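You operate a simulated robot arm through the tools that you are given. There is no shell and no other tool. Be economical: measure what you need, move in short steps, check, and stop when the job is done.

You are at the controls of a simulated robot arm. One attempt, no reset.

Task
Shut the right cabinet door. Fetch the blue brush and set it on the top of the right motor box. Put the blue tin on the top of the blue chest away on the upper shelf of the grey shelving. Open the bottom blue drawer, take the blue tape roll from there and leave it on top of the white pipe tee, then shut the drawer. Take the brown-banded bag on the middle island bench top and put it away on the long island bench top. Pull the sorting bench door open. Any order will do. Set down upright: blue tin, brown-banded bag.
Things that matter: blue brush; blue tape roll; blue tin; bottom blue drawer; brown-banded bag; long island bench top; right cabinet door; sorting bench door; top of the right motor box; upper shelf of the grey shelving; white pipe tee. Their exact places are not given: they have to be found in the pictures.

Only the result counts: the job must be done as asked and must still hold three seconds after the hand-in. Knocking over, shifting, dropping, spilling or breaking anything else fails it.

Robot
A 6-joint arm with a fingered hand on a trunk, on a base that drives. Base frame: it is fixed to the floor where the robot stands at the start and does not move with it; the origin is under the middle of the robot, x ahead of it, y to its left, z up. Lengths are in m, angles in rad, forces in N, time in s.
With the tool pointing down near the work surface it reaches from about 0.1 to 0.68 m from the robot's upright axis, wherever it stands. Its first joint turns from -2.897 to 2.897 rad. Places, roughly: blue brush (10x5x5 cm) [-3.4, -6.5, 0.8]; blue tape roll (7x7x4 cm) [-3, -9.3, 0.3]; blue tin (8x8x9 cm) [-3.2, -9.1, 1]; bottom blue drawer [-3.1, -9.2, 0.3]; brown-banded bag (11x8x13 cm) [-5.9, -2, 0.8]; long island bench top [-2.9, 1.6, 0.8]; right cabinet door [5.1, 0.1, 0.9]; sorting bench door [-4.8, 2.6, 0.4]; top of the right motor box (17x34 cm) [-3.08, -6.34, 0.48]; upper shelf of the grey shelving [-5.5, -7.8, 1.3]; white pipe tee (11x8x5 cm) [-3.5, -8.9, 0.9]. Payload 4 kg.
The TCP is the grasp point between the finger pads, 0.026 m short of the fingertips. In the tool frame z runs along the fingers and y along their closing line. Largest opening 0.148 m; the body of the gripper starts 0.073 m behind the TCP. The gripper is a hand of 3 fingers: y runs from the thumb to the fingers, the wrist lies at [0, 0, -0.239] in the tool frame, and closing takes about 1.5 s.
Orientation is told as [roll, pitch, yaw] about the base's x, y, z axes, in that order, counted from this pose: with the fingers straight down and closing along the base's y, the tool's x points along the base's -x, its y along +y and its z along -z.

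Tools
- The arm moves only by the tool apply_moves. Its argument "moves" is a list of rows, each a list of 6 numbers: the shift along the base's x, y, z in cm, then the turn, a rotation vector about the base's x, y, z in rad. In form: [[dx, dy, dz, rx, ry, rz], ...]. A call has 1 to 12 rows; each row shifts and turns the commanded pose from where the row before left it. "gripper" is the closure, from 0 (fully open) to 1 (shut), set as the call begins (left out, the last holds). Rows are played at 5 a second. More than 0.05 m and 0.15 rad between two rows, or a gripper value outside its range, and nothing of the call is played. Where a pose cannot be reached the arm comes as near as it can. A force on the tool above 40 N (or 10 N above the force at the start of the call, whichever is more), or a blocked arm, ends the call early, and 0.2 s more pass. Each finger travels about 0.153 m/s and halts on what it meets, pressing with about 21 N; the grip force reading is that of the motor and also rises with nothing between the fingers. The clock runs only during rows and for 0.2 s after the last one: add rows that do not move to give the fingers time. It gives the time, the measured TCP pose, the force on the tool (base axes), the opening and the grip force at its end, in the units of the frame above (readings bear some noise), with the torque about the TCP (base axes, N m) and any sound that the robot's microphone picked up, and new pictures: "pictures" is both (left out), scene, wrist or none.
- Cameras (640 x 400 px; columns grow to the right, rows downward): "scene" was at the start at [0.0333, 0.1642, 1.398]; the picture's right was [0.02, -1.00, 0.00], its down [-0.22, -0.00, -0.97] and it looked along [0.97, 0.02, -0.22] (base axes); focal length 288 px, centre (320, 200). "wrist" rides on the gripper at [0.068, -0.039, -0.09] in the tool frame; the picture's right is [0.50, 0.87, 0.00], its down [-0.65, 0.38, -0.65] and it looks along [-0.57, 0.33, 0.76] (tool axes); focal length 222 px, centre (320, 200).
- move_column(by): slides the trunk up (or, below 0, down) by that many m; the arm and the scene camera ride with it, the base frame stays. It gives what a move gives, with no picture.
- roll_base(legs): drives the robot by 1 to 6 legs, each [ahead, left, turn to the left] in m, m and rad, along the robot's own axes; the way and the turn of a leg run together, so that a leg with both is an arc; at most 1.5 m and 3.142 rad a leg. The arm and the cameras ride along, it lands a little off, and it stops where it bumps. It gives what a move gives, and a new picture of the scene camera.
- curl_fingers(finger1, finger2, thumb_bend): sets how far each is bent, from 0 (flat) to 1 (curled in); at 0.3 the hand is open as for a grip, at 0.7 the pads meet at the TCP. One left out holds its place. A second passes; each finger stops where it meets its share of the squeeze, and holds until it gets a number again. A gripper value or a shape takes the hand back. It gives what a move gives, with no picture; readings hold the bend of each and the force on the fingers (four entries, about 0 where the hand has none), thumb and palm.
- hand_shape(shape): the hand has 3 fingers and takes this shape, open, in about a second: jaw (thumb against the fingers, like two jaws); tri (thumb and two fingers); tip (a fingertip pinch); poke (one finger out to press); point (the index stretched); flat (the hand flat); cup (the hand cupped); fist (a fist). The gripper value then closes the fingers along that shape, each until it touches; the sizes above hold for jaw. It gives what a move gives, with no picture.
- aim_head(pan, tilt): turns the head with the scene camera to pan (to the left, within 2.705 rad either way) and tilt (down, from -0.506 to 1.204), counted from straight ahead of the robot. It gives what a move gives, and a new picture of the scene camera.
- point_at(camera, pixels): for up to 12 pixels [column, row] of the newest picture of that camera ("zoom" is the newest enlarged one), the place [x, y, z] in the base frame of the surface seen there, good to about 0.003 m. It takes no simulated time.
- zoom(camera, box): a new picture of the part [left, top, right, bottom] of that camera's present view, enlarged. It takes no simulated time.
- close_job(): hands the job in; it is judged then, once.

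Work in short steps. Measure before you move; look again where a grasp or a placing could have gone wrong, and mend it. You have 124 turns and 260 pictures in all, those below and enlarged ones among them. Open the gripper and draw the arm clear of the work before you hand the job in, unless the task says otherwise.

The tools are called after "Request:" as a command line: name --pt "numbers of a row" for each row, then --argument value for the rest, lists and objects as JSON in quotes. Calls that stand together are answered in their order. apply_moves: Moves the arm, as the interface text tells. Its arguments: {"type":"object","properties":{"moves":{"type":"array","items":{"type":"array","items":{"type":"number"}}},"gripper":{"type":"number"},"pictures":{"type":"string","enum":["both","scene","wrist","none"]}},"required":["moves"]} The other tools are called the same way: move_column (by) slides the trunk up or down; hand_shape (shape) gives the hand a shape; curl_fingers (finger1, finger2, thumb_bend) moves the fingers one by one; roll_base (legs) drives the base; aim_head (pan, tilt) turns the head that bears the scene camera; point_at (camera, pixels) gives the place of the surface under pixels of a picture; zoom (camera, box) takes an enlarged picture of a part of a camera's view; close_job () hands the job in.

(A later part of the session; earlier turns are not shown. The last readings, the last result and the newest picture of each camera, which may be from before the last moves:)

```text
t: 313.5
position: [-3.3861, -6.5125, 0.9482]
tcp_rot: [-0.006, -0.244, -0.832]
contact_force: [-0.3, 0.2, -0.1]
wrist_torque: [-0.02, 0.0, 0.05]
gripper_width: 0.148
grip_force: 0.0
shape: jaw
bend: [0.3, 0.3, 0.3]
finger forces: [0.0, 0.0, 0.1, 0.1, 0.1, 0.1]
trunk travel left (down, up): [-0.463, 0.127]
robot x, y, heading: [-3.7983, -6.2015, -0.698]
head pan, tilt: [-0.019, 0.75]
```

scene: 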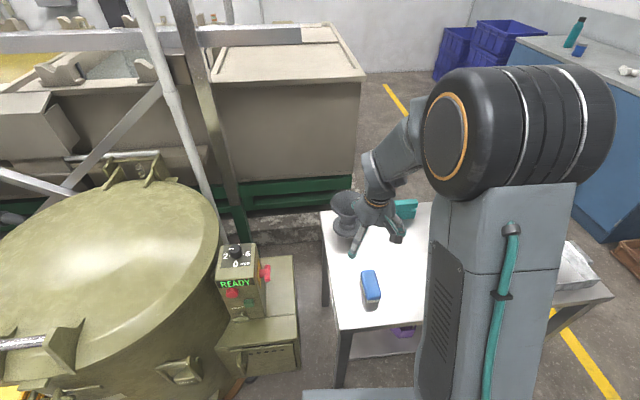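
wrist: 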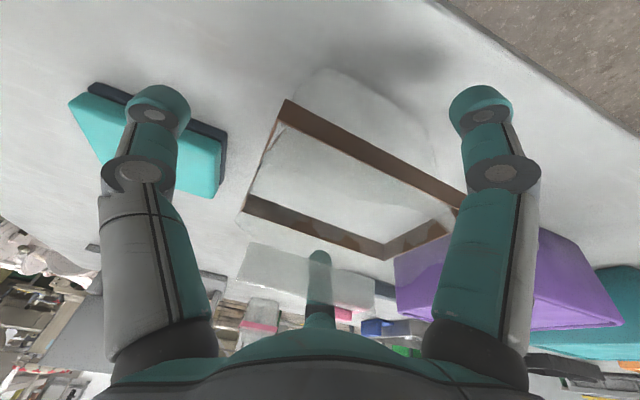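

I align over the brush: unpitch, yaw +0.16, and come down to z≈0.86.

Request:
apply_moves --pt "-1.13 -0.48 -3 0.06 0.055 0.053" --pt "-1.13 -0.48 -3 0.06 0.055 0.053" --pt "-1.13 -0.48 -3 0.06 0.055 0.053" --gripper 0.2 --pictures "both"

Request:
point_at --camera "scene" --pixels '[[363, 274], [374, 273], [367, 295], [378, 294], [370, 283]]'

```text
t: 314.3
position: [-3.422, -6.5282, 0.8604]
tcp_rot: [0.014, 0.001, -0.673]
contact_force: [0.6, -0.3, 0.2]
wrist_torque: [-0.02, -0.01, 0.0]
gripper_width: 0.1186
grip_force: 0.1
shape: jaw
bend: [0.25, 0.25, 0.47]
finger forces: [0.0, 0.0, 0.0, 0.0, 0.1, 0.0]
trunk travel left (down, up): [-0.463, 0.127]
robot x, y, heading: [-3.7952, -6.1969, -0.694]
head pan, tilt: [-0.019, 0.75]
```

scene: 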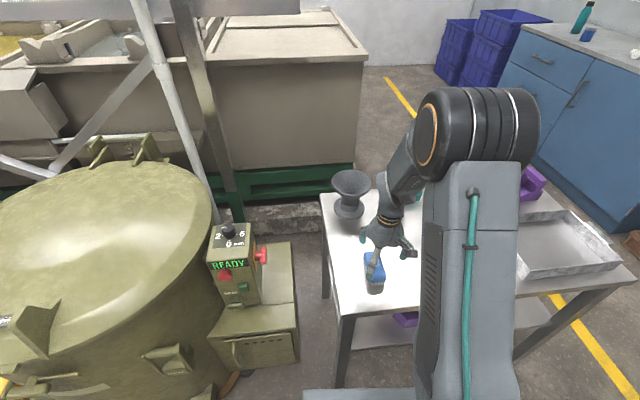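
wrist: 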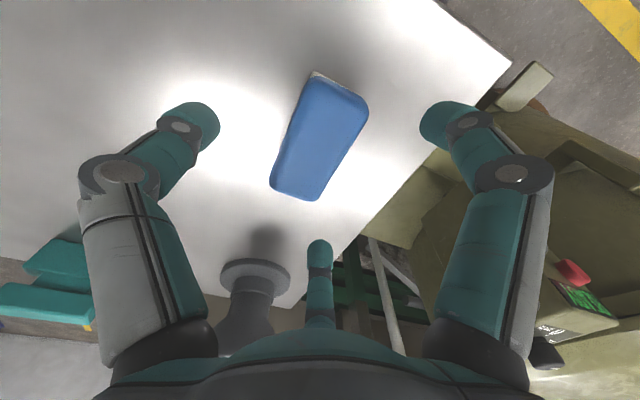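

```text
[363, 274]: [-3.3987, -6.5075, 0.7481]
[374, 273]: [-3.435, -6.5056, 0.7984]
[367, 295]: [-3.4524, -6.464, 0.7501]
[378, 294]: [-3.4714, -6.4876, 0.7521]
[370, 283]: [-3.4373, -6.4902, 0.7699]
```

Request:
point_at --camera "wrist" --pixels '[[315, 85], [362, 102], [276, 182], [310, 195], [320, 138]]'

```text
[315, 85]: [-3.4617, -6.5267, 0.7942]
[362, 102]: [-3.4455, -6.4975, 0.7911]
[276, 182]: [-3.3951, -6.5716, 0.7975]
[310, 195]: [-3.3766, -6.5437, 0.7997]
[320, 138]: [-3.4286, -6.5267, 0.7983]
```

Brush centre (-3.420,-6.535), axis -34°. I correct and lower, then close.

Request:
apply_moves --pt "0.2 -0.7 -2.6 -0.014 0 0.08" --pt "0 0 -2.6 0 0 0" --pt "0 0 -2.4 0 0 0" --pictures "none"

Request:
apply_moves --pt "0 0 0 0 0 0" --pt "0 0 0 0 0 0" --pt "0 0 0 0 0 0" --pt "0 0 0 0 0 0" --pt "0 0 0 0 0 0" --pt "0 0 0 0 0 0" --pt "0 0 0 0 0 0" --gripper 1 --pictures "wrist"

```text
t: 315.1
position: [-3.418, -6.5342, 0.7844]
tcp_rot: [0.004, -0.012, -0.593]
contact_force: [0.2, 0.3, 0.4]
wrist_torque: [0.01, -0.02, 0.01]
gripper_width: 0.1185
grip_force: 0.1
shape: jaw
bend: [0.25, 0.25, 0.47]
finger forces: [0.0, 0.0, 0.1, 0.1, 0.1, 0.0]
trunk travel left (down, up): [-0.463, 0.127]
robot x, y, heading: [-3.7975, -6.2023, -0.696]
head pan, tilt: [-0.019, 0.75]
```

```text
t: 316.7
position: [-3.4178, -6.5345, 0.7835]
tcp_rot: [0.003, -0.01, -0.593]
contact_force: [-0.2, 0.1, -1.1]
wrist_torque: [0.04, 0.0, 0.0]
gripper_width: 0.0561
grip_force: 21.5
shape: jaw
bend: [0.34, 0.77, 0.7]
finger forces: [16.5, 17.1, 0.0, 0.0, 19.7, 0.0]
trunk travel left (down, up): [-0.463, 0.127]
robot x, y, heading: [-3.7928, -6.1991, -0.694]
head pan, tilt: [-0.019, 0.75]
```

wrist: 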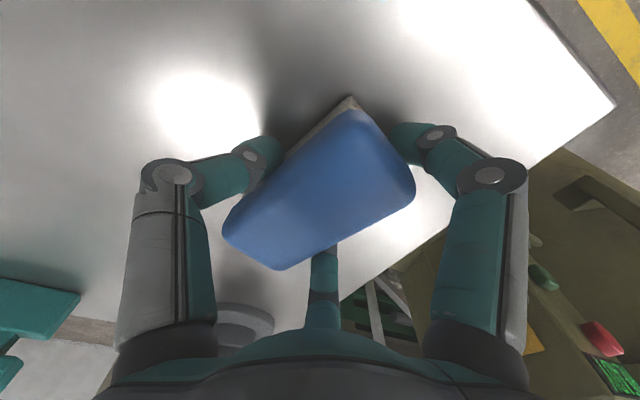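

The brush turned a bit but is held by three contacts. I lift it.

Request:
apply_moves --pt "0 0 1 0 0 0" --pt "0 0 2 0 0 0" --pt "0 0 3 0 0 0" --pt "0 0 3 0 0 0" --pt "0 0 3 0 0 0" --pt "0 0 3 0 0 0" --pictures "wrist"

```text
t: 318.1
position: [-3.4205, -6.5346, 0.9345]
tcp_rot: [0.004, -0.008, -0.592]
contact_force: [-0.4, -0.2, -0.8]
wrist_torque: [-0.02, 0.02, 0.02]
gripper_width: 0.0561
grip_force: 21.4
shape: jaw
bend: [0.34, 0.77, 0.7]
finger forces: [16.4, 17.1, 0.0, 0.1, 19.5, 0.0]
trunk travel left (down, up): [-0.463, 0.127]
robot x, y, heading: [-3.8006, -6.2011, -0.694]
head pan, tilt: [-0.019, 0.75]
```

wrist: 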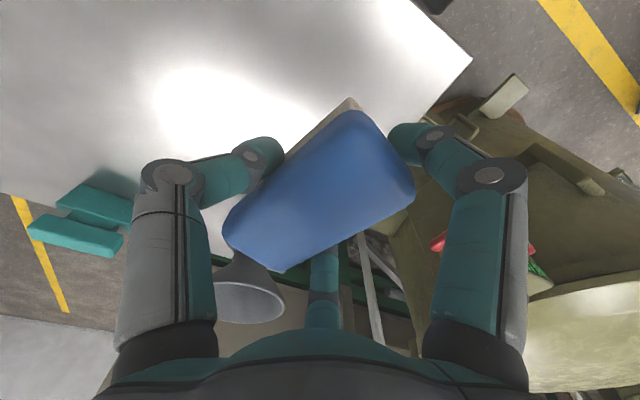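

Now I move the base slightly left, swing the brush above the motor box front area, then lower the trunk.

Request:
roll_base --legs '[[0.041, 0.138, 0]]'

Request:
apply_moves --pt "2.5 3.66 0 0 0 0.09" --pt "2.5 3.66 0 0 0 0.09" --pt "2.5 3.66 0 0 0 0.09" --pt "2.5 3.66 0 0 0 0.09" --pt "2.5 3.66 0 0 0 0.09" --pictures "both"

```text
t: 319.4
position: [-3.3017, -6.4588, 0.9348]
tcp_rot: [0.004, -0.01, -0.594]
contact_force: [-0.2, -0.4, -0.6]
wrist_torque: [0.02, -0.01, -0.01]
gripper_width: 0.0559
grip_force: 20.8
shape: jaw
bend: [0.34, 0.77, 0.7]
finger forces: [16.4, 17.1, 0.0, 0.0, 19.6, 0.0]
trunk travel left (down, up): [-0.463, 0.127]
robot x, y, heading: [-3.6783, -6.1205, -0.695]
head pan, tilt: [-0.019, 0.75]
```

scene: 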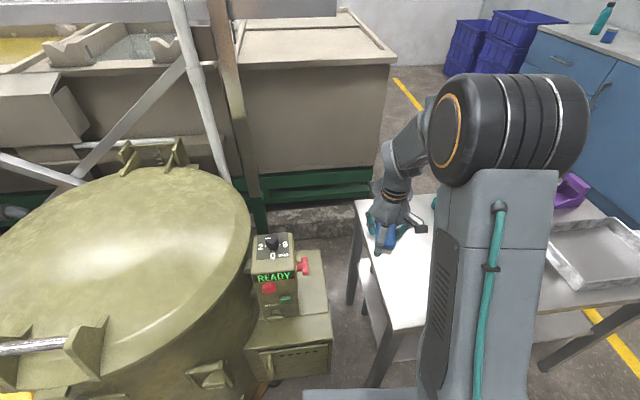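

```text
t: 320.6
position: [-3.1734, -6.2787, 0.9363]
tcp_rot: [0.004, -0.01, -0.145]
contact_force: [0.1, 0.7, -1.3]
wrist_torque: [-0.02, 0.0, 0.02]
gripper_width: 0.0556
grip_force: 21.2
shape: jaw
bend: [0.34, 0.77, 0.7]
finger forces: [16.2, 17.0, 0.0, 0.1, 19.6, 0.1]
trunk travel left (down, up): [-0.463, 0.127]
robot x, y, heading: [-3.6833, -6.1223, -0.698]
head pan, tilt: [-0.019, 0.75]
```

scene: 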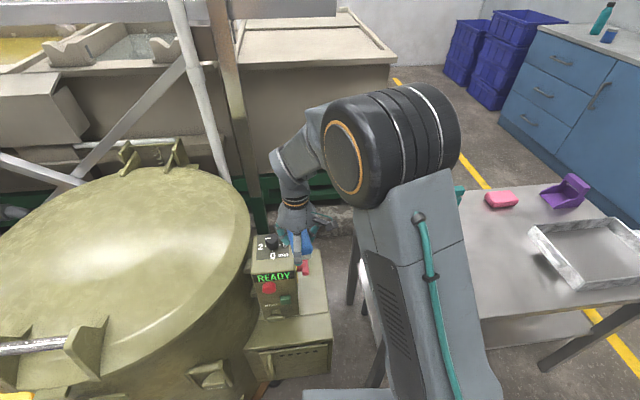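
wrist: 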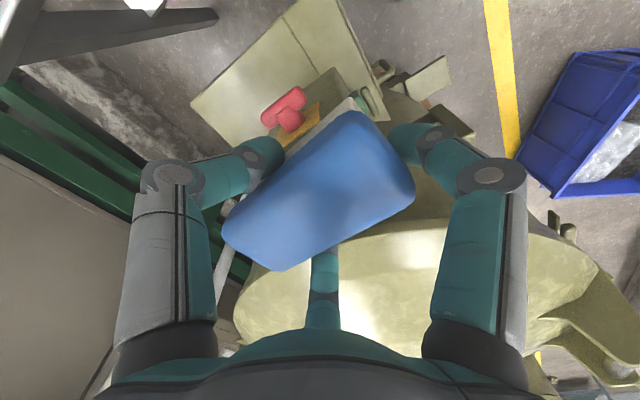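

I check the panel's extent against the descent path.

Request:
point_at --camera "scene" --pixels '[[258, 252], [293, 252], [290, 240], [305, 264], [296, 290], [262, 300], [297, 312], [262, 317], [320, 300], [330, 340], [300, 345], [320, 262]]'

```text
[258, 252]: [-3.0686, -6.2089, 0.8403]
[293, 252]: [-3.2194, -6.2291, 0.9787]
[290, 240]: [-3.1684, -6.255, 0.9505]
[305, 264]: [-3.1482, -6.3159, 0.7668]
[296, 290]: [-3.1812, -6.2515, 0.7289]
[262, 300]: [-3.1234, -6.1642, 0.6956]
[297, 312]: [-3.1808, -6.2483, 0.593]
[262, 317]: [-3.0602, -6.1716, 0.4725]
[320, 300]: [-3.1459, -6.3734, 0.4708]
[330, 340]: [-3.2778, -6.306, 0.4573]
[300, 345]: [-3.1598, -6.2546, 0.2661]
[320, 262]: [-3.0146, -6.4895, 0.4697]
```

The panel overhangs the box's front-left; only the right strip and rear are free. I inspect it with the wrist camera.

Request:
zoom --camera "wrist" --box '[180, 0, 460, 175]'

Request:
point_at --camera "wrist" --pixels '[[200, 100], [235, 140], [250, 50], [300, 5], [325, 20], [230, 80], [270, 115], [300, 90], [320, 90], [345, 85], [310, 115], [280, 60]]'

```text
2.29 times, centred on (320, 88) of wrist
```

zoom: 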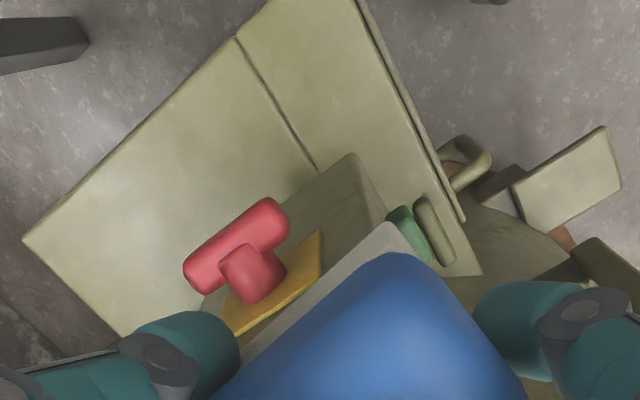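

```text
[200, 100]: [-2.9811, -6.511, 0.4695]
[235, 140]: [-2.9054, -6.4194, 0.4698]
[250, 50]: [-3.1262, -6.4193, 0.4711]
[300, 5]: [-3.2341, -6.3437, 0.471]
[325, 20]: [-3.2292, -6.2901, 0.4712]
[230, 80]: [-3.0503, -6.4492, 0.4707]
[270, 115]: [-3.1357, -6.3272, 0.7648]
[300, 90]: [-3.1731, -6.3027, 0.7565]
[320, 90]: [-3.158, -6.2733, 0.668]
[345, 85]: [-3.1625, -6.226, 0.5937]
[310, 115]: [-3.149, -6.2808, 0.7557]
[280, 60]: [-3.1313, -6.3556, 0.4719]
```

Free rear-right zone of the box top: target (-3.032,-6.399). I shift the base, raise the trunk (to keep reach), and move over it; the trunk will then lower the hand vertically.

Request:
roll_base --legs '[[0.075, 0.04, 0]]'

Request:
move_column --by 0.12

Request:
apply_moves --pt "1.9 -3.2 -2.5 0 0 0" --pt "1.9 -3.2 -2.5 0 0 0" --pt "1.9 -3.2 -2.5 0 0 0" --pt "0 0 -3.5 0 0 0" --pictures "both"

```text
t: 321.7
position: [-3.0933, -6.2953, 0.9356]
tcp_rot: [0.003, -0.009, -0.146]
contact_force: [0.1, 0.1, -0.6]
wrist_torque: [0.02, 0.02, 0.01]
gripper_width: 0.0559
grip_force: 21.2
shape: jaw
bend: [0.34, 0.77, 0.7]
finger forces: [16.3, 17.2, 0.1, 0.1, 19.5, 0.0]
trunk travel left (down, up): [-0.463, 0.127]
robot x, y, heading: [-3.5975, -6.1361, -0.699]
head pan, tilt: [-0.019, 0.75]
```

scene: 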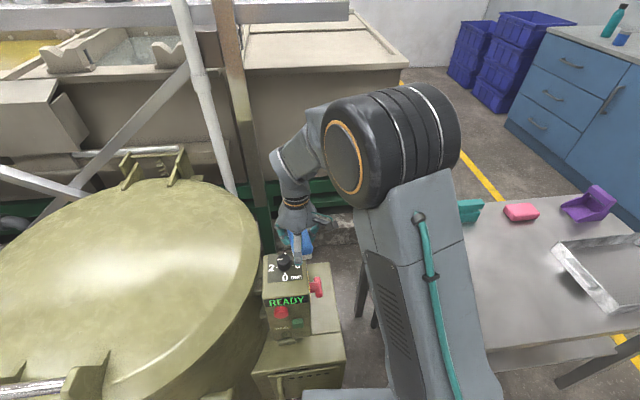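

```text
t: 323.2
position: [-3.0934, -6.2948, 1.0559]
tcp_rot: [0.004, -0.009, -0.148]
contact_force: [-0.5, 0.4, -1.0]
wrist_torque: [-0.01, 0.0, 0.0]
gripper_width: 0.0561
grip_force: 21.1
shape: jaw
bend: [0.34, 0.77, 0.7]
finger forces: [16.3, 17.1, 0.0, 0.0, 19.5, 0.0]
trunk travel left (down, up): [-0.583, 0.007]
robot x, y, heading: [-3.6, -6.1384, -0.696]
head pan, tilt: [-0.019, 0.75]
```

```text
t: 324.2
position: [-3.0374, -6.3906, 0.9435]
tcp_rot: [0.004, -0.009, -0.147]
contact_force: [0.3, 0.5, -0.5]
wrist_torque: [-0.01, 0.02, -0.02]
gripper_width: 0.0554
grip_force: 21.4
shape: jaw
bend: [0.35, 0.77, 0.69]
finger forces: [16.0, 17.1, 0.0, 0.0, 19.3, 0.0]
trunk travel left (down, up): [-0.583, 0.007]
robot x, y, heading: [-3.6009, -6.1342, -0.701]
head pan, tilt: [-0.019, 0.75]
```

scene: 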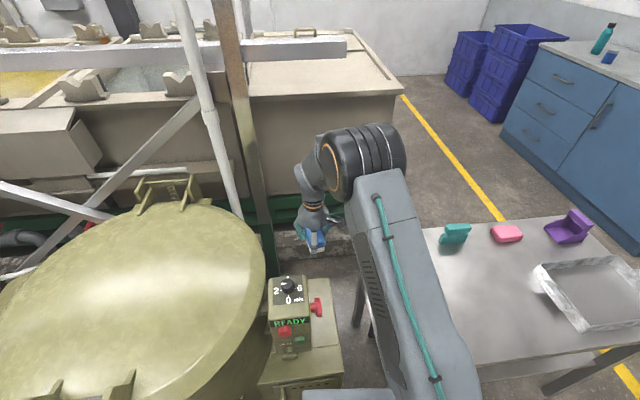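
wrist: 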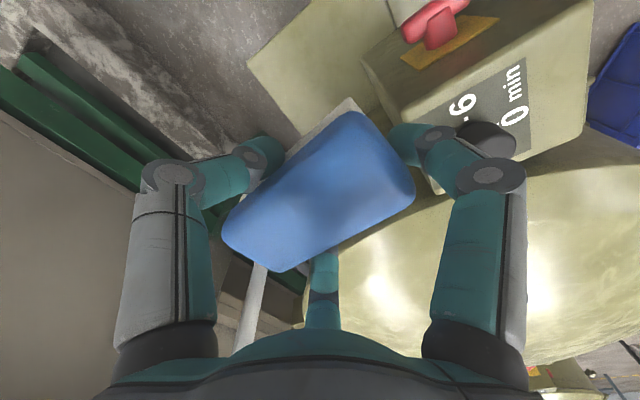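

I measure the panel's rear edge, poles and drum around the descent column.

Request:
point_at --camera "wrist" --pixels '[[367, 62], [395, 112], [400, 80], [440, 60], [470, 150], [260, 290], [240, 340], [345, 255], [365, 210], [280, 90], [240, 200], [430, 185]]'

```text
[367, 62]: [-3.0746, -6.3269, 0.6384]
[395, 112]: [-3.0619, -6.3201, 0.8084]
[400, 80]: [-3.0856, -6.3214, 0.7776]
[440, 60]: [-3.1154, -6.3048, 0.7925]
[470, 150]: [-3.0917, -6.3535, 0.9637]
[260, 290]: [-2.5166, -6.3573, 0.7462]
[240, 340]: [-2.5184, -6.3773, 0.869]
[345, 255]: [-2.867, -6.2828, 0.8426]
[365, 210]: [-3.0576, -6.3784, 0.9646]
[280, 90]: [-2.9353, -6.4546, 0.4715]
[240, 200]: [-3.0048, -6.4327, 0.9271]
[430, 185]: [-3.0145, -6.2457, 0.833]
```

The panel's rear is at depth r≈0.55, too near my finger. I'll go ~5 cm deeper: move the base forward a bit with a small turn, then correct with the arm.

Request:
roll_base --legs '[[0.06, -0.01, 0.12]]'

```text
t: 325.1
position: [-3.0263, -6.3775, 0.944]
tcp_rot: [0.003, -0.005, -0.106]
contact_force: [0.5, -0.1, -1.8]
wrist_torque: [0.0, 0.05, -0.02]
gripper_width: 0.0551
grip_force: 20.8
shape: jaw
bend: [0.35, 0.77, 0.69]
finger forces: [16.3, 17.1, 0.0, 0.0, 19.4, 0.0]
trunk travel left (down, up): [-0.583, 0.007]
robot x, y, heading: [-3.5984, -6.1469, -0.655]
head pan, tilt: [-0.019, 0.75]
stopped in leg 1: the robot was blocked; the commanded pose is now the measured one
```

scene: 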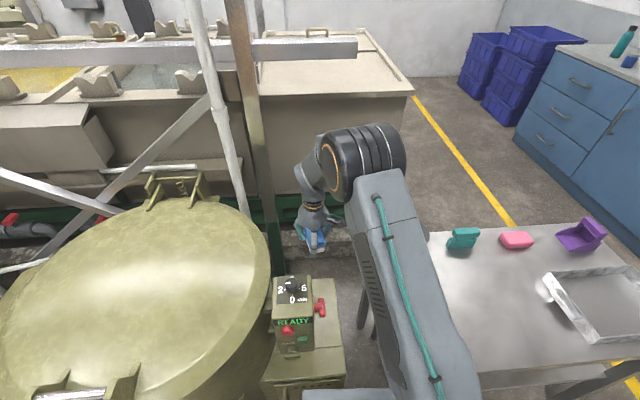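

The base touched the table leg, so it can't go further. I extend the arm instead, lowering slightly to gain reach.

Request:
apply_moves --pt "0.2 -1.8 -1.5 0 0 0" --pt "0.4 -1.8 -1.5 0 0 0" --pt "0.4 -1.8 -1.5 0 0 0" --pictures "wrist"

Request:
point_at --camera "wrist" --pixels '[[400, 60], [420, 100], [300, 60], [260, 100], [220, 100], [350, 60], [440, 120]]'

```text
t: 325.9
position: [-3.0166, -6.4302, 0.9017]
tcp_rot: [0.003, -0.009, -0.109]
contact_force: [0.2, -0.3, -1.2]
wrist_torque: [-0.01, 0.01, 0.01]
gripper_width: 0.0555
grip_force: 20.9
shape: jaw
bend: [0.35, 0.77, 0.69]
finger forces: [16.1, 17.1, 0.0, 0.0, 19.2, 0.0]
trunk travel left (down, up): [-0.583, 0.007]
robot x, y, heading: [-3.594, -6.1489, -0.658]
head pan, tilt: [-0.019, 0.75]
```

wrist: 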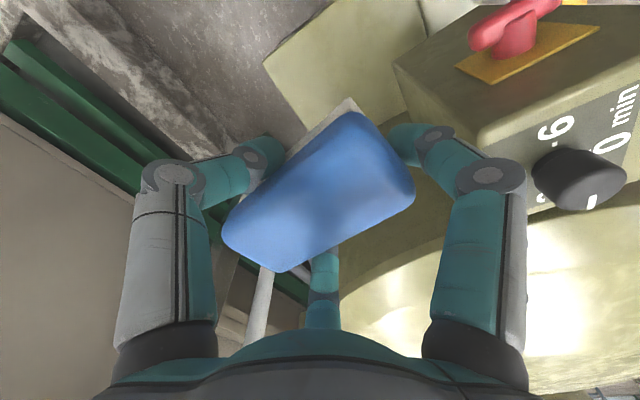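

```text
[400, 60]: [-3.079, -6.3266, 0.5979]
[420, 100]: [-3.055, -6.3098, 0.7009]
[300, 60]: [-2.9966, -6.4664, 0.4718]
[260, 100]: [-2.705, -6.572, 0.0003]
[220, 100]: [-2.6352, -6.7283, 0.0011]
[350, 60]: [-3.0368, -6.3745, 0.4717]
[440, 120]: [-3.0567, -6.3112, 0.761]
```

Reached. I check the forearm's position over the knob before lowering with the trunk.

Request:
aim_head --pan 0.05 --tilt 0.8

Request:
zoom --camera "scene" --box '[240, 60, 480, 320]'

Request:
point_at --camera "scene" --pixels '[[345, 130], [370, 140], [390, 120], [330, 165], [320, 175], [335, 150], [350, 180], [325, 200], [330, 220], [380, 170]]'

```text
t: 326.6
position: [-3.0158, -6.4302, 0.9019]
tcp_rot: [0.003, -0.005, -0.108]
contact_force: [1.1, -0.6, -1.3]
wrist_torque: [-0.01, 0.01, -0.01]
gripper_width: 0.0555
grip_force: 21.0
shape: jaw
bend: [0.35, 0.77, 0.69]
finger forces: [16.1, 17.0, 0.1, 0.0, 19.3, 0.0]
trunk travel left (down, up): [-0.583, 0.007]
robot x, y, heading: [-3.5994, -6.1501, -0.662]
head pan, tilt: [0.051, 0.799]
```

scene: 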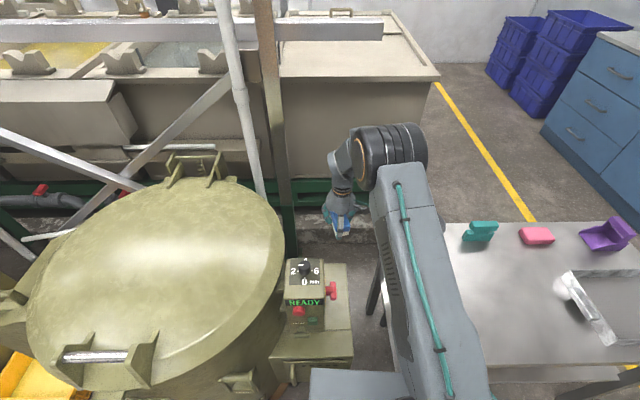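

```text
1.54 times, centred on (360, 190) of scene
```

zoom: 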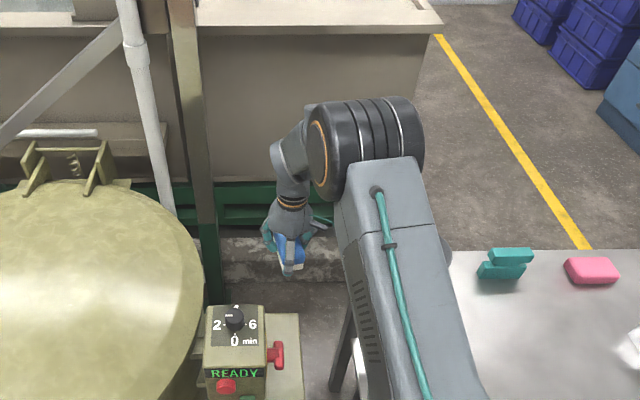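

```text
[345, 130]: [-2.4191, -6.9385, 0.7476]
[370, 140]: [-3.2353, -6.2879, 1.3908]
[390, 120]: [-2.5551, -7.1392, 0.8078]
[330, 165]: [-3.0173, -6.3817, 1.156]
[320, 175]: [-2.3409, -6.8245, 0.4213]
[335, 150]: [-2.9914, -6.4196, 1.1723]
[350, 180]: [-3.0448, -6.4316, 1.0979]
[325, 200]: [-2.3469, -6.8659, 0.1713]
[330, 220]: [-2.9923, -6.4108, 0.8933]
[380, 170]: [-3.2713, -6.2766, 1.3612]
```

I lower the arm itself 10 cm first (so the trunk, and the elbow, need to come down less).

Request:
apply_moves --pt "0 0 -2.5 0 0 0" --pt "0 0 -2.5 0 0 0" --pt "0 0 -2.5 0 0 0" --pt "0 0 -2.5 0 0 0" --pictures "scene"

Request:
point_at --camera "scene" --pixels '[[360, 158], [358, 150], [365, 170], [345, 160], [340, 150], [370, 150], [380, 190], [380, 230], [305, 265], [333, 290], [375, 200], [350, 165]]'

```text
t: 327.6
position: [-3.016, -6.4323, 0.7964]
tcp_rot: [0.004, -0.008, -0.108]
contact_force: [0.0, -1.0, -1.0]
wrist_torque: [-0.02, 0.03, -0.01]
gripper_width: 0.0552
grip_force: 21.3
shape: jaw
bend: [0.35, 0.77, 0.69]
finger forces: [16.1, 17.2, 0.0, 0.1, 19.2, 0.0]
trunk travel left (down, up): [-0.583, 0.007]
robot x, y, heading: [-3.5955, -6.1469, -0.66]
head pan, tilt: [0.051, 0.799]
```

scene: 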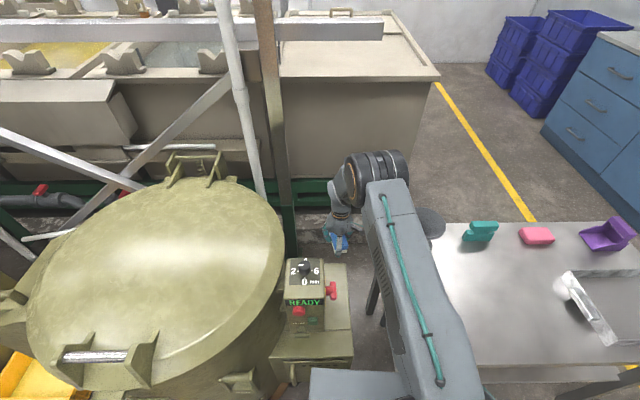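

```text
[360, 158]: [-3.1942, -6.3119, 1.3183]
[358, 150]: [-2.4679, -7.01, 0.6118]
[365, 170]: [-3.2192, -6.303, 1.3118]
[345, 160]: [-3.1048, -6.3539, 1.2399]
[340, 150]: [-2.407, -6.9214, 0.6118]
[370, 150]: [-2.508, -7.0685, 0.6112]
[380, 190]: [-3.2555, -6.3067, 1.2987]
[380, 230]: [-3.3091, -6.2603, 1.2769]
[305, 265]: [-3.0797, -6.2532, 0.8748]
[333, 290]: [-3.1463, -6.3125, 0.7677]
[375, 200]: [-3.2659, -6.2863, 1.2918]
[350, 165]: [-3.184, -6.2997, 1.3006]
```

Clearances look fine (elbow bottom ends ≈0.89 above the knob at 0.79). I lower the trunk 0.28 m.

Request:
move_column --by -0.15

Request:
move_column --by -0.13

Request:
zoom --camera "wrist" --box '[0, 0, 640, 400]'

```text
t: 329.3
position: [-3.0164, -6.432, 0.6464]
tcp_rot: [0.004, -0.007, -0.109]
contact_force: [-0.9, 0.6, -1.1]
wrist_torque: [0.02, -0.02, -0.03]
gripper_width: 0.0552
grip_force: 21.2
shape: jaw
bend: [0.35, 0.77, 0.69]
finger forces: [16.0, 17.1, 0.0, 0.0, 19.1, 0.1]
trunk travel left (down, up): [-0.433, 0.157]
robot x, y, heading: [-3.595, -6.1437, -0.661]
head pan, tilt: [0.051, 0.799]
```

```text
t: 330.9
position: [-3.0158, -6.4313, 0.5166]
tcp_rot: [0.003, -0.007, -0.107]
contact_force: [0.0, 0.0, -0.5]
wrist_torque: [-0.01, 0.01, -0.01]
gripper_width: 0.0551
grip_force: 20.8
shape: jaw
bend: [0.35, 0.77, 0.69]
finger forces: [16.0, 17.1, 0.0, 0.1, 19.1, 0.1]
trunk travel left (down, up): [-0.303, 0.287]
robot x, y, heading: [-3.5943, -6.1457, -0.66]
head pan, tilt: [0.051, 0.799]
```

```text
1.00 times, centred on (320, 200) of wrist
```

zoom: 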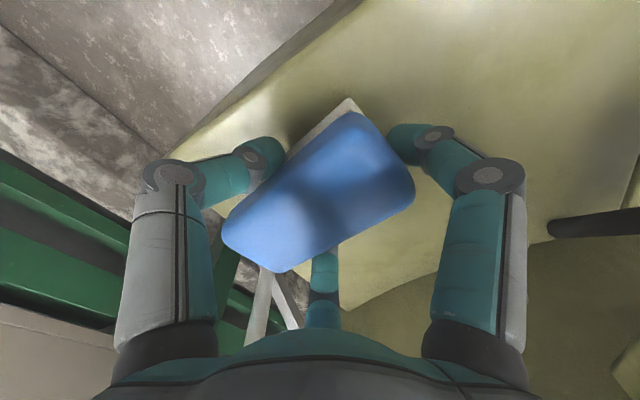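

Brush is above the box top. Final lowering until contact, then release.

Request:
move_column --by -0.009

Request:
move_column --by -0.003

```text
t: 331.5
position: [-3.0156, -6.4313, 0.5086]
tcp_rot: [0.002, -0.008, -0.107]
contact_force: [0.2, 0.4, -0.9]
wrist_torque: [0.02, 0.02, 0.0]
gripper_width: 0.0551
grip_force: 20.7
shape: jaw
bend: [0.35, 0.77, 0.69]
finger forces: [16.0, 17.0, 0.0, 0.0, 19.1, 0.0]
trunk travel left (down, up): [-0.294, 0.296]
robot x, y, heading: [-3.5948, -6.1458, -0.656]
head pan, tilt: [0.051, 0.799]
```

```text
t: 332.0
position: [-3.0157, -6.4317, 0.5047]
tcp_rot: [0.004, -0.006, -0.108]
contact_force: [0.3, 0.5, -1.0]
wrist_torque: [-0.02, 0.01, 0.01]
gripper_width: 0.0551
grip_force: 20.8
shape: jaw
bend: [0.35, 0.77, 0.69]
finger forces: [16.1, 17.1, 0.0, 0.0, 19.0, 0.1]
trunk travel left (down, up): [-0.291, 0.299]
robot x, y, heading: [-3.5962, -6.1465, -0.662]
head pan, tilt: [0.051, 0.799]
```

Request:
move_column --by -0.004

Request:
apply_moves --pt "0 0 0 0 0 0" --pt "0 0 0 0 0 0" --pt "0 0 0 0 0 0" --pt "0 0 0 0 0 0" --gripper 0.3 --pictures "wrist"

```text
t: 332.5
position: [-3.0159, -6.4301, 0.5018]
tcp_rot: [0.004, -0.008, -0.109]
contact_force: [0.1, -0.5, -1.0]
wrist_torque: [0.0, -0.01, -0.02]
gripper_width: 0.0552
grip_force: 21.0
shape: jaw
bend: [0.35, 0.77, 0.71]
finger forces: [16.1, 17.3, 0.0, 0.0, 19.2, 0.1]
trunk travel left (down, up): [-0.287, 0.303]
robot x, y, heading: [-3.5978, -6.1455, -0.655]
head pan, tilt: [0.051, 0.799]
```

```text
t: 333.5
position: [-3.0162, -6.4308, 0.5012]
tcp_rot: [0.004, -0.006, -0.109]
contact_force: [-0.5, 0.2, -0.1]
wrist_torque: [0.04, 0.02, 0.04]
gripper_width: 0.1033
grip_force: 0.1
shape: jaw
bend: [0.28, 0.28, 0.74]
finger forces: [0.0, 0.0, 0.0, 0.0, 0.0, 0.1]
trunk travel left (down, up): [-0.287, 0.303]
robot x, y, heading: [-3.5948, -6.1481, -0.663]
head pan, tilt: [0.051, 0.799]
```

wrist: 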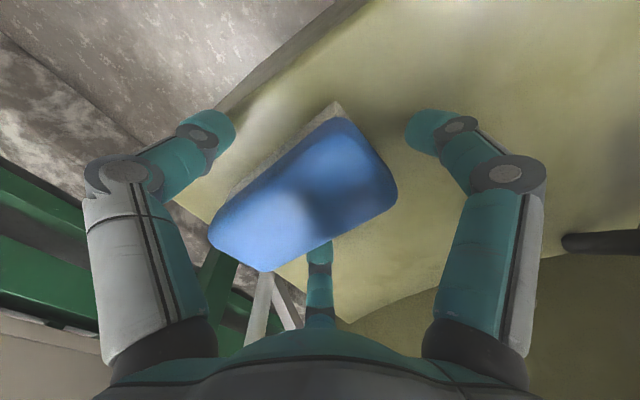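

Released. I measure the brush relative to the box edges.

Request:
point_at --camera "wrist" --pixels '[[325, 125], [392, 190], [220, 230], [260, 265], [305, 165], [195, 205], [300, 290], [340, 305], [200, 180], [285, 100]]'

```text
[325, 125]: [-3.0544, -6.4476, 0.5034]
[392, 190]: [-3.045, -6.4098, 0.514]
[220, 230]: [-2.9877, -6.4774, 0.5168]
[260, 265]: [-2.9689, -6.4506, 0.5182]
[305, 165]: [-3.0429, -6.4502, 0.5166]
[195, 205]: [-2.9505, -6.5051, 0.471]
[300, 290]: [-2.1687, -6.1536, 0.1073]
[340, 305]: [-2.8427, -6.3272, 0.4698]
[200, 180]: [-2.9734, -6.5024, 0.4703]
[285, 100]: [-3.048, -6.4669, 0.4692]
```

The brush lies fully on the box top (rear corners at r≈0.695 of 0.74). I raise the trunk and retract by the reverse path.

Request:
move_column --by 0.3

Request:
apply_moves --pt "0 0 3 0 0 0" --pt "0 0 3 0 0 0" --pt "0 0 3 0 0 0" --pt "0 0 3 0 0 0" --pt "0 0 3 0 0 0" --pt "-3.5 2 1 0 0 0" --pt "-3.5 2 1 0 0 0" --pt "-3.5 2 0 0 0 0" --pt "-3.5 2 0 0 0 0" --gripper 0 --pictures "scene"

```text
t: 336.5
position: [-3.0169, -6.4312, 0.8018]
tcp_rot: [0.003, -0.007, -0.108]
contact_force: [-0.7, -0.4, 0.2]
wrist_torque: [0.03, 0.03, -0.01]
gripper_width: 0.1034
grip_force: 0.0
shape: jaw
bend: [0.28, 0.28, 0.74]
finger forces: [0.0, 0.1, 0.0, 0.0, 0.0, 0.1]
trunk travel left (down, up): [-0.587, 0.003]
robot x, y, heading: [-3.5952, -6.1486, -0.665]
head pan, tilt: [0.051, 0.799]
```

```text
t: 338.5
position: [-3.1553, -6.3499, 0.9714]
tcp_rot: [0.003, -0.008, -0.108]
contact_force: [-0.5, -0.3, -0.6]
wrist_torque: [-0.01, 0.02, -0.01]
gripper_width: 0.1479
grip_force: 0.1
shape: jaw
bend: [0.3, 0.3, 0.3]
finger forces: [0.0, 0.0, 0.0, 0.0, 0.1, 0.0]
trunk travel left (down, up): [-0.587, 0.003]
robot x, y, heading: [-3.5951, -6.1499, -0.661]
head pan, tilt: [0.051, 0.799]
```

scene: 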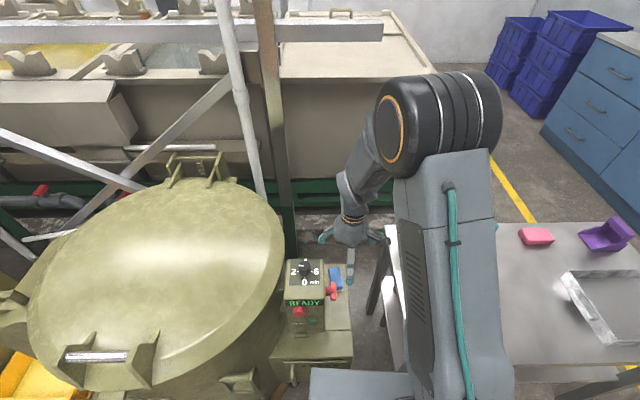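

Brush is placed. Now I drive around the table to the blue chest.

Request:
roll_base --legs '[[-0.561, -0.183, 0], [0, 0, -1.505], [1.051, 0.409, 0], [0.341, 0.834, 0], [-0.145, 0.928, 0]]'

Request:
aim_head --pan 0.2 --tilt 0.6

```text
t: 359.9
position: [-3.3804, -8.7424, 0.9722]
tcp_rot: [0.004, -0.008, -1.672]
contact_force: [0.0, -0.2, -0.4]
wrist_torque: [0.0, 0.02, 0.04]
gripper_width: 0.148
grip_force: 0.1
shape: jaw
bend: [0.3, 0.3, 0.3]
finger forces: [0.1, 0.1, 0.0, 0.0, 0.0, 0.1]
trunk travel left (down, up): [-0.587, 0.003]
robot x, y, heading: [-3.1784, -8.3002, -2.226]
head pan, tilt: [0.051, 0.799]
```

scene: 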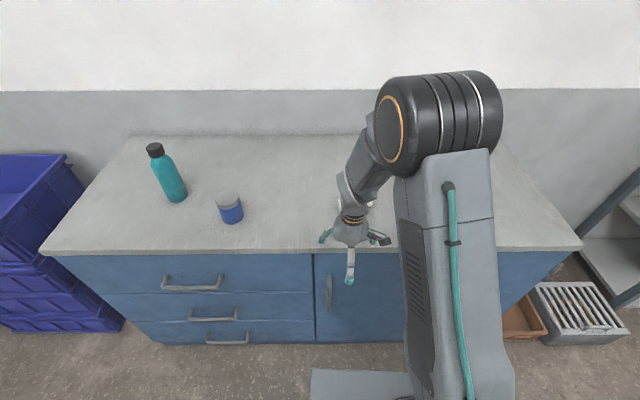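

```text
t: 360.7
position: [-3.3789, -8.7429, 0.971]
tcp_rot: [0.003, -0.008, -1.675]
contact_force: [0.4, 0.5, -0.2]
wrist_torque: [0.0, -0.02, -0.01]
gripper_width: 0.1477
grip_force: 0.1
shape: jaw
bend: [0.3, 0.3, 0.3]
finger forces: [0.0, 0.1, 0.0, 0.0, 0.0, 0.0]
trunk travel left (down, up): [-0.587, 0.003]
robot x, y, heading: [-3.1798, -8.2989, -2.226]
head pan, tilt: [0.201, 0.6]
```

scene: 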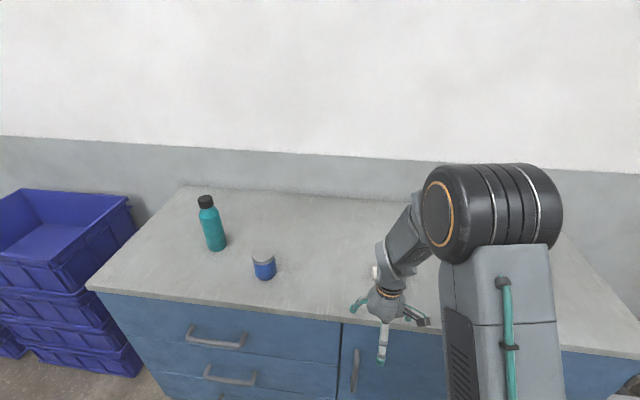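

Tin at (264,265), tee behind the hand (375,270), three drawers at left. I measure.

Request:
point_at --camera "scene" --pixels '[[263, 252], [264, 270], [258, 275], [272, 275], [250, 257], [270, 310], [120, 300], [330, 335], [216, 341], [230, 379], [375, 270], [376, 277]]'

Request:
zoom --camera "scene" --box '[220, 220, 440, 360]'

Request:
aim_head --pan 0.25 --tilt 1.0

Request:
point_at --camera "scene" --pixels '[[275, 255], [240, 230], [300, 200], [200, 250], [270, 270], [240, 100], [260, 150]]'

```text
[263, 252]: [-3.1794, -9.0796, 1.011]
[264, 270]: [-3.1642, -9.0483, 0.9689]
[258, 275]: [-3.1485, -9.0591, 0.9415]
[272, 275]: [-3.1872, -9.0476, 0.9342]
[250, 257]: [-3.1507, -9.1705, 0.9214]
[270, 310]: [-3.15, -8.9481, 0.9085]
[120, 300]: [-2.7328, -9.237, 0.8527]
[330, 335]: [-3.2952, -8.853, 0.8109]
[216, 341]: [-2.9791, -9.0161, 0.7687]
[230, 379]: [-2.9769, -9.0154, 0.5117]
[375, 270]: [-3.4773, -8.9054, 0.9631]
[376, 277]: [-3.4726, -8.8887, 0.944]
```

```text
2.86 times, centred on (330, 290) of scene
```

zoom: 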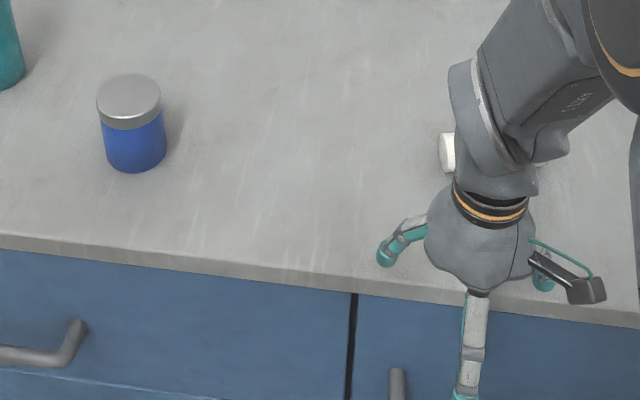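

```text
t: 361.5
position: [-3.3786, -8.743, 0.9717]
tcp_rot: [0.003, -0.006, -1.673]
contact_force: [0.8, 0.7, -0.5]
wrist_torque: [-0.02, 0.0, 0.02]
gripper_width: 0.1479
grip_force: 0.0
shape: jaw
bend: [0.3, 0.3, 0.3]
finger forces: [0.0, 0.1, 0.1, 0.1, 0.1, 0.1]
trunk travel left (down, up): [-0.587, 0.003]
robot x, y, heading: [-3.1762, -8.2999, -2.224]
head pan, tilt: [0.25, 1.0]
```

scene: 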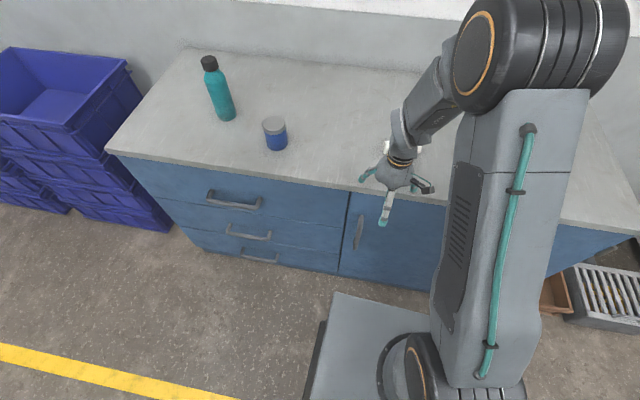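

```text
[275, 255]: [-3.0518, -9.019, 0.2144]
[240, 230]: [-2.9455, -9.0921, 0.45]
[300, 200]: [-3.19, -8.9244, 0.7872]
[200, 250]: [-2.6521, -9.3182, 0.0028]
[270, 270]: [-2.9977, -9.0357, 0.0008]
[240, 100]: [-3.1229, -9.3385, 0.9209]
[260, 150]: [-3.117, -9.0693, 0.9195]
```

Tin centre ≈(-3.183,-9.083), z 0.92–1.01; chest front plane measured. The shelf needs a pitched grip, so I'll grasp the tin with the hand pitched 0.8 rad. I shift left and set the hand pose.

Request:
roll_base --legs '[[0, 0.36, 0], [0, 0, 0.055]]'

Request:
apply_moves --pt "0 0 3 0 0 -0.125" --pt "0 0 3 0 0 -0.125" --pt "0 0 3 0 0 -0.125" --pt "0 0 2 0 0 -0.125" --pt "0 0 0 -0.11 0.075 0" --pt "0 0 0 -0.11 0.075 0" --pt "0 0 0 -0.11 0.075 0" --pt "0 0 0 -0.11 0.075 0" --pt "0 0 0 -0.11 0.075 0" --pt "0 0 0 -0.11 0.075 0" --pictures "none"

Request:
aim_head --pan 0.3 --tilt 0.85

```text
t: 364.3
position: [-3.0644, -8.9739, 0.9712]
tcp_rot: [0.004, -0.007, -1.615]
contact_force: [0.0, 0.4, 0.3]
wrist_torque: [-0.02, 0.0, -0.03]
gripper_width: 0.1477
grip_force: 0.0
shape: jaw
bend: [0.3, 0.3, 0.3]
finger forces: [0.0, 0.0, 0.1, 0.0, 0.0, 0.0]
trunk travel left (down, up): [-0.587, 0.003]
robot x, y, heading: [-2.8902, -8.519, -2.164]
head pan, tilt: [0.25, 1.0]
```

scene: 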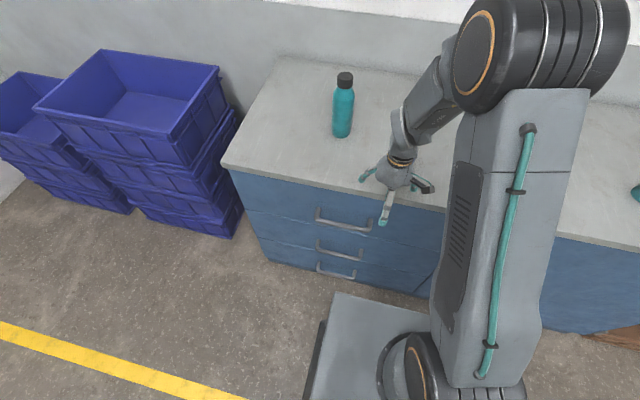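

```text
t: 366.5
position: [-3.0733, -8.9651, 1.0794]
tcp_rot: [-0.094, -0.651, -2.098]
contact_force: [0.3, -0.2, -0.2]
wrist_torque: [0.0, 0.0, -0.03]
gripper_width: 0.1482
grip_force: 0.1
shape: jaw
bend: [0.3, 0.3, 0.3]
finger forces: [0.0, 0.1, 0.0, 0.0, 0.1, 0.1]
out of reach, approached as far as the arm can: row 9, 10
trunk travel left (down, up): [-0.587, 0.003]
robot x, y, heading: [-2.8892, -8.5235, -2.165]
head pan, tilt: [0.25, 1.0]
```

```text
t: 367.2
position: [-3.0752, -8.9662, 1.0787]
tcp_rot: [-0.093, -0.652, -2.097]
contact_force: [0.4, -0.7, -0.5]
wrist_torque: [-0.03, 0.0, 0.01]
gripper_width: 0.1477
grip_force: 0.1
shape: jaw
bend: [0.3, 0.3, 0.3]
finger forces: [0.0, 0.0, 0.1, 0.0, 0.1, 0.0]
trunk travel left (down, up): [-0.587, 0.003]
robot x, y, heading: [-2.8895, -8.522, -2.167]
head pan, tilt: [0.3, 0.85]
```

scene: 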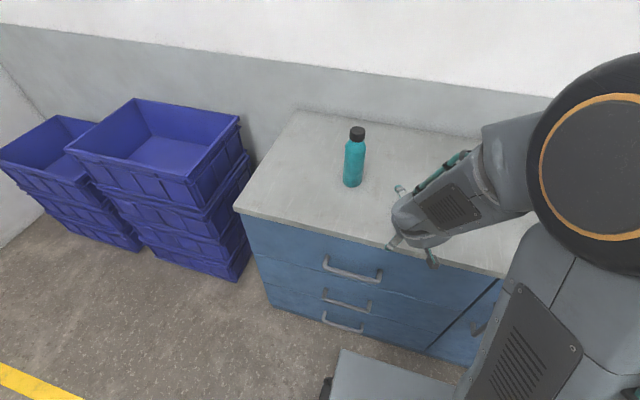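

The pitch reached is 0.65 rad, enough. I move over the tin at z≈1.08 and fix the slight roll.

Request:
apply_moves --pt "-2.7 -2.93 0 -0.009 -0.016 -0.003" --pt "-2.7 -2.93 0 -0.009 -0.016 -0.003" --pt "-2.7 -2.93 0 -0.009 -0.016 -0.003" --pt "-2.7 -2.93 0 -0.009 -0.016 -0.003" --pictures "both"

Request:
point_at --camera "wrist" --pixels '[[320, 60], [320, 90], [300, 110], [340, 110], [320, 130], [280, 60], [360, 60], [320, 30]]'

```text
t: 368.2
position: [-3.1802, -9.0834, 1.0757]
tcp_rot: [0.013, -0.695, -2.172]
contact_force: [-0.4, -0.2, 0.4]
wrist_torque: [0.02, 0.05, 0.01]
gripper_width: 0.1478
grip_force: 0.1
shape: jaw
bend: [0.3, 0.3, 0.3]
finger forces: [0.0, 0.0, 0.0, 0.0, 0.0, 0.1]
trunk travel left (down, up): [-0.587, 0.003]
robot x, y, heading: [-2.8911, -8.5198, -2.17]
head pan, tilt: [0.3, 0.85]
```

scene: 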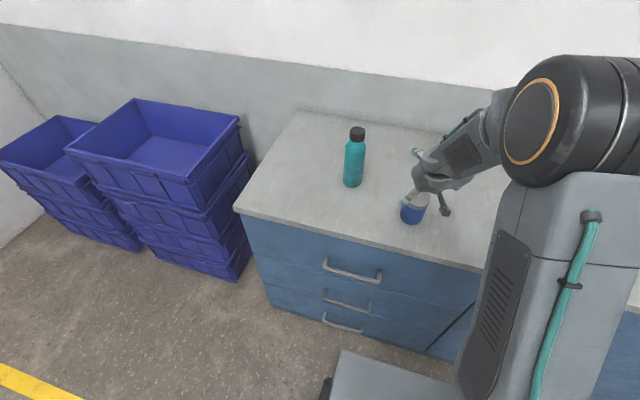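
wrist: 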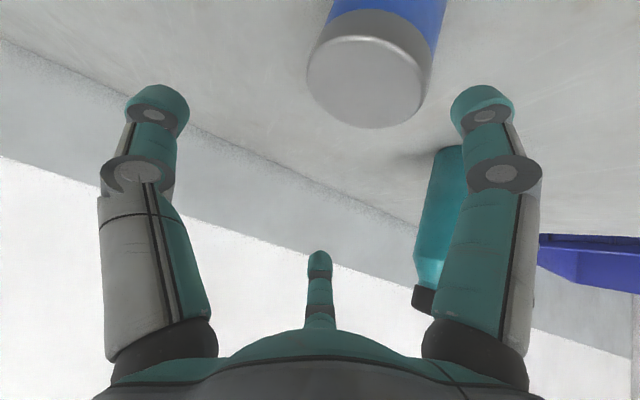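

```text
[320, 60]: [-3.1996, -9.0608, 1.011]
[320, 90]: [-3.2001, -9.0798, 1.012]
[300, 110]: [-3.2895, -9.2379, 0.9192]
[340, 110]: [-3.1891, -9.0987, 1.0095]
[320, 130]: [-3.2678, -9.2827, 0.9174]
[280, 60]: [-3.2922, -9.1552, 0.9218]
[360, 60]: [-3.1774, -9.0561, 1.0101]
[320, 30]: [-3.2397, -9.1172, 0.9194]
```

Tin centre from the wrist view ≈(-3.174,-9.069). I check the bottle's place, then lower.

Request:
point_at --camera "scene" --pixels '[[354, 165], [352, 184], [357, 132], [412, 215], [406, 212]]'

Request:
apply_moves --pt "0.6 1.4 -2.7 0 0 0" --pt "0 0 -2.7 0 0 0" --pt "0 0 -2.7 0 0 0" --pt "0 0 -2.6 0 0 0" --gripper 0.1 --pictures "both"

```text
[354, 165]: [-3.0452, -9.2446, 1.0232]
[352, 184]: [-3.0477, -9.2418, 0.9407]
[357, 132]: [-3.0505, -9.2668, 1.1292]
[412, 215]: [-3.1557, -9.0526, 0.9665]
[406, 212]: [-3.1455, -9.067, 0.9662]
```

```text
t: 369.2
position: [-3.1703, -9.0751, 0.9809]
tcp_rot: [0.004, -0.691, -2.17]
contact_force: [2.3, 2.9, 16.6]
wrist_torque: [0.33, -0.87, 0.13]
gripper_width: 0.1312
grip_force: 0.1
shape: jaw
bend: [0.27, 0.25, 0.33]
finger forces: [15.5, 0.0, 0.0, 0.0, 0.0, 0.0]
out of reach, approached as far as the arm can: row 4
trunk travel left (down, up): [-0.587, 0.003]
robot x, y, heading: [-2.8953, -8.5185, -2.168]
head pan, tilt: [0.3, 0.85]
```

scene: 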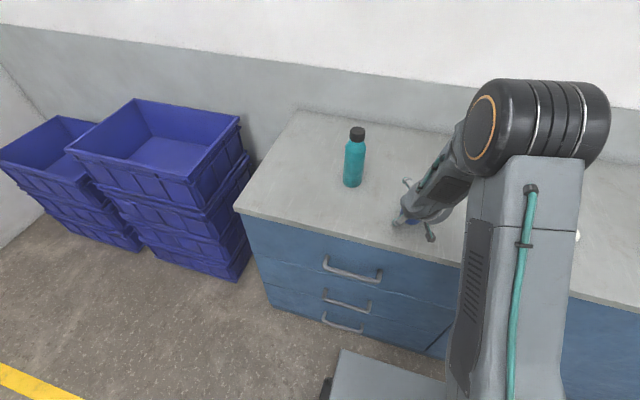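
wrist: 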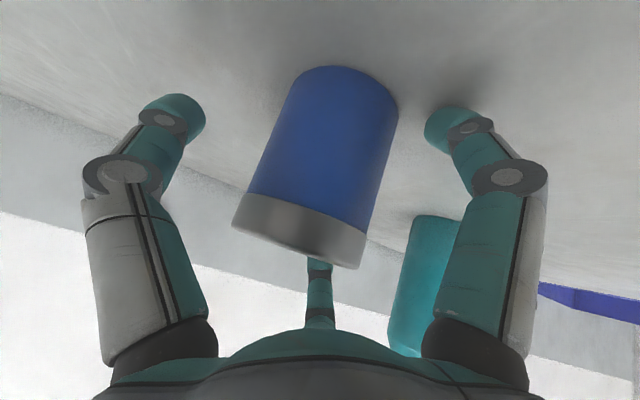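

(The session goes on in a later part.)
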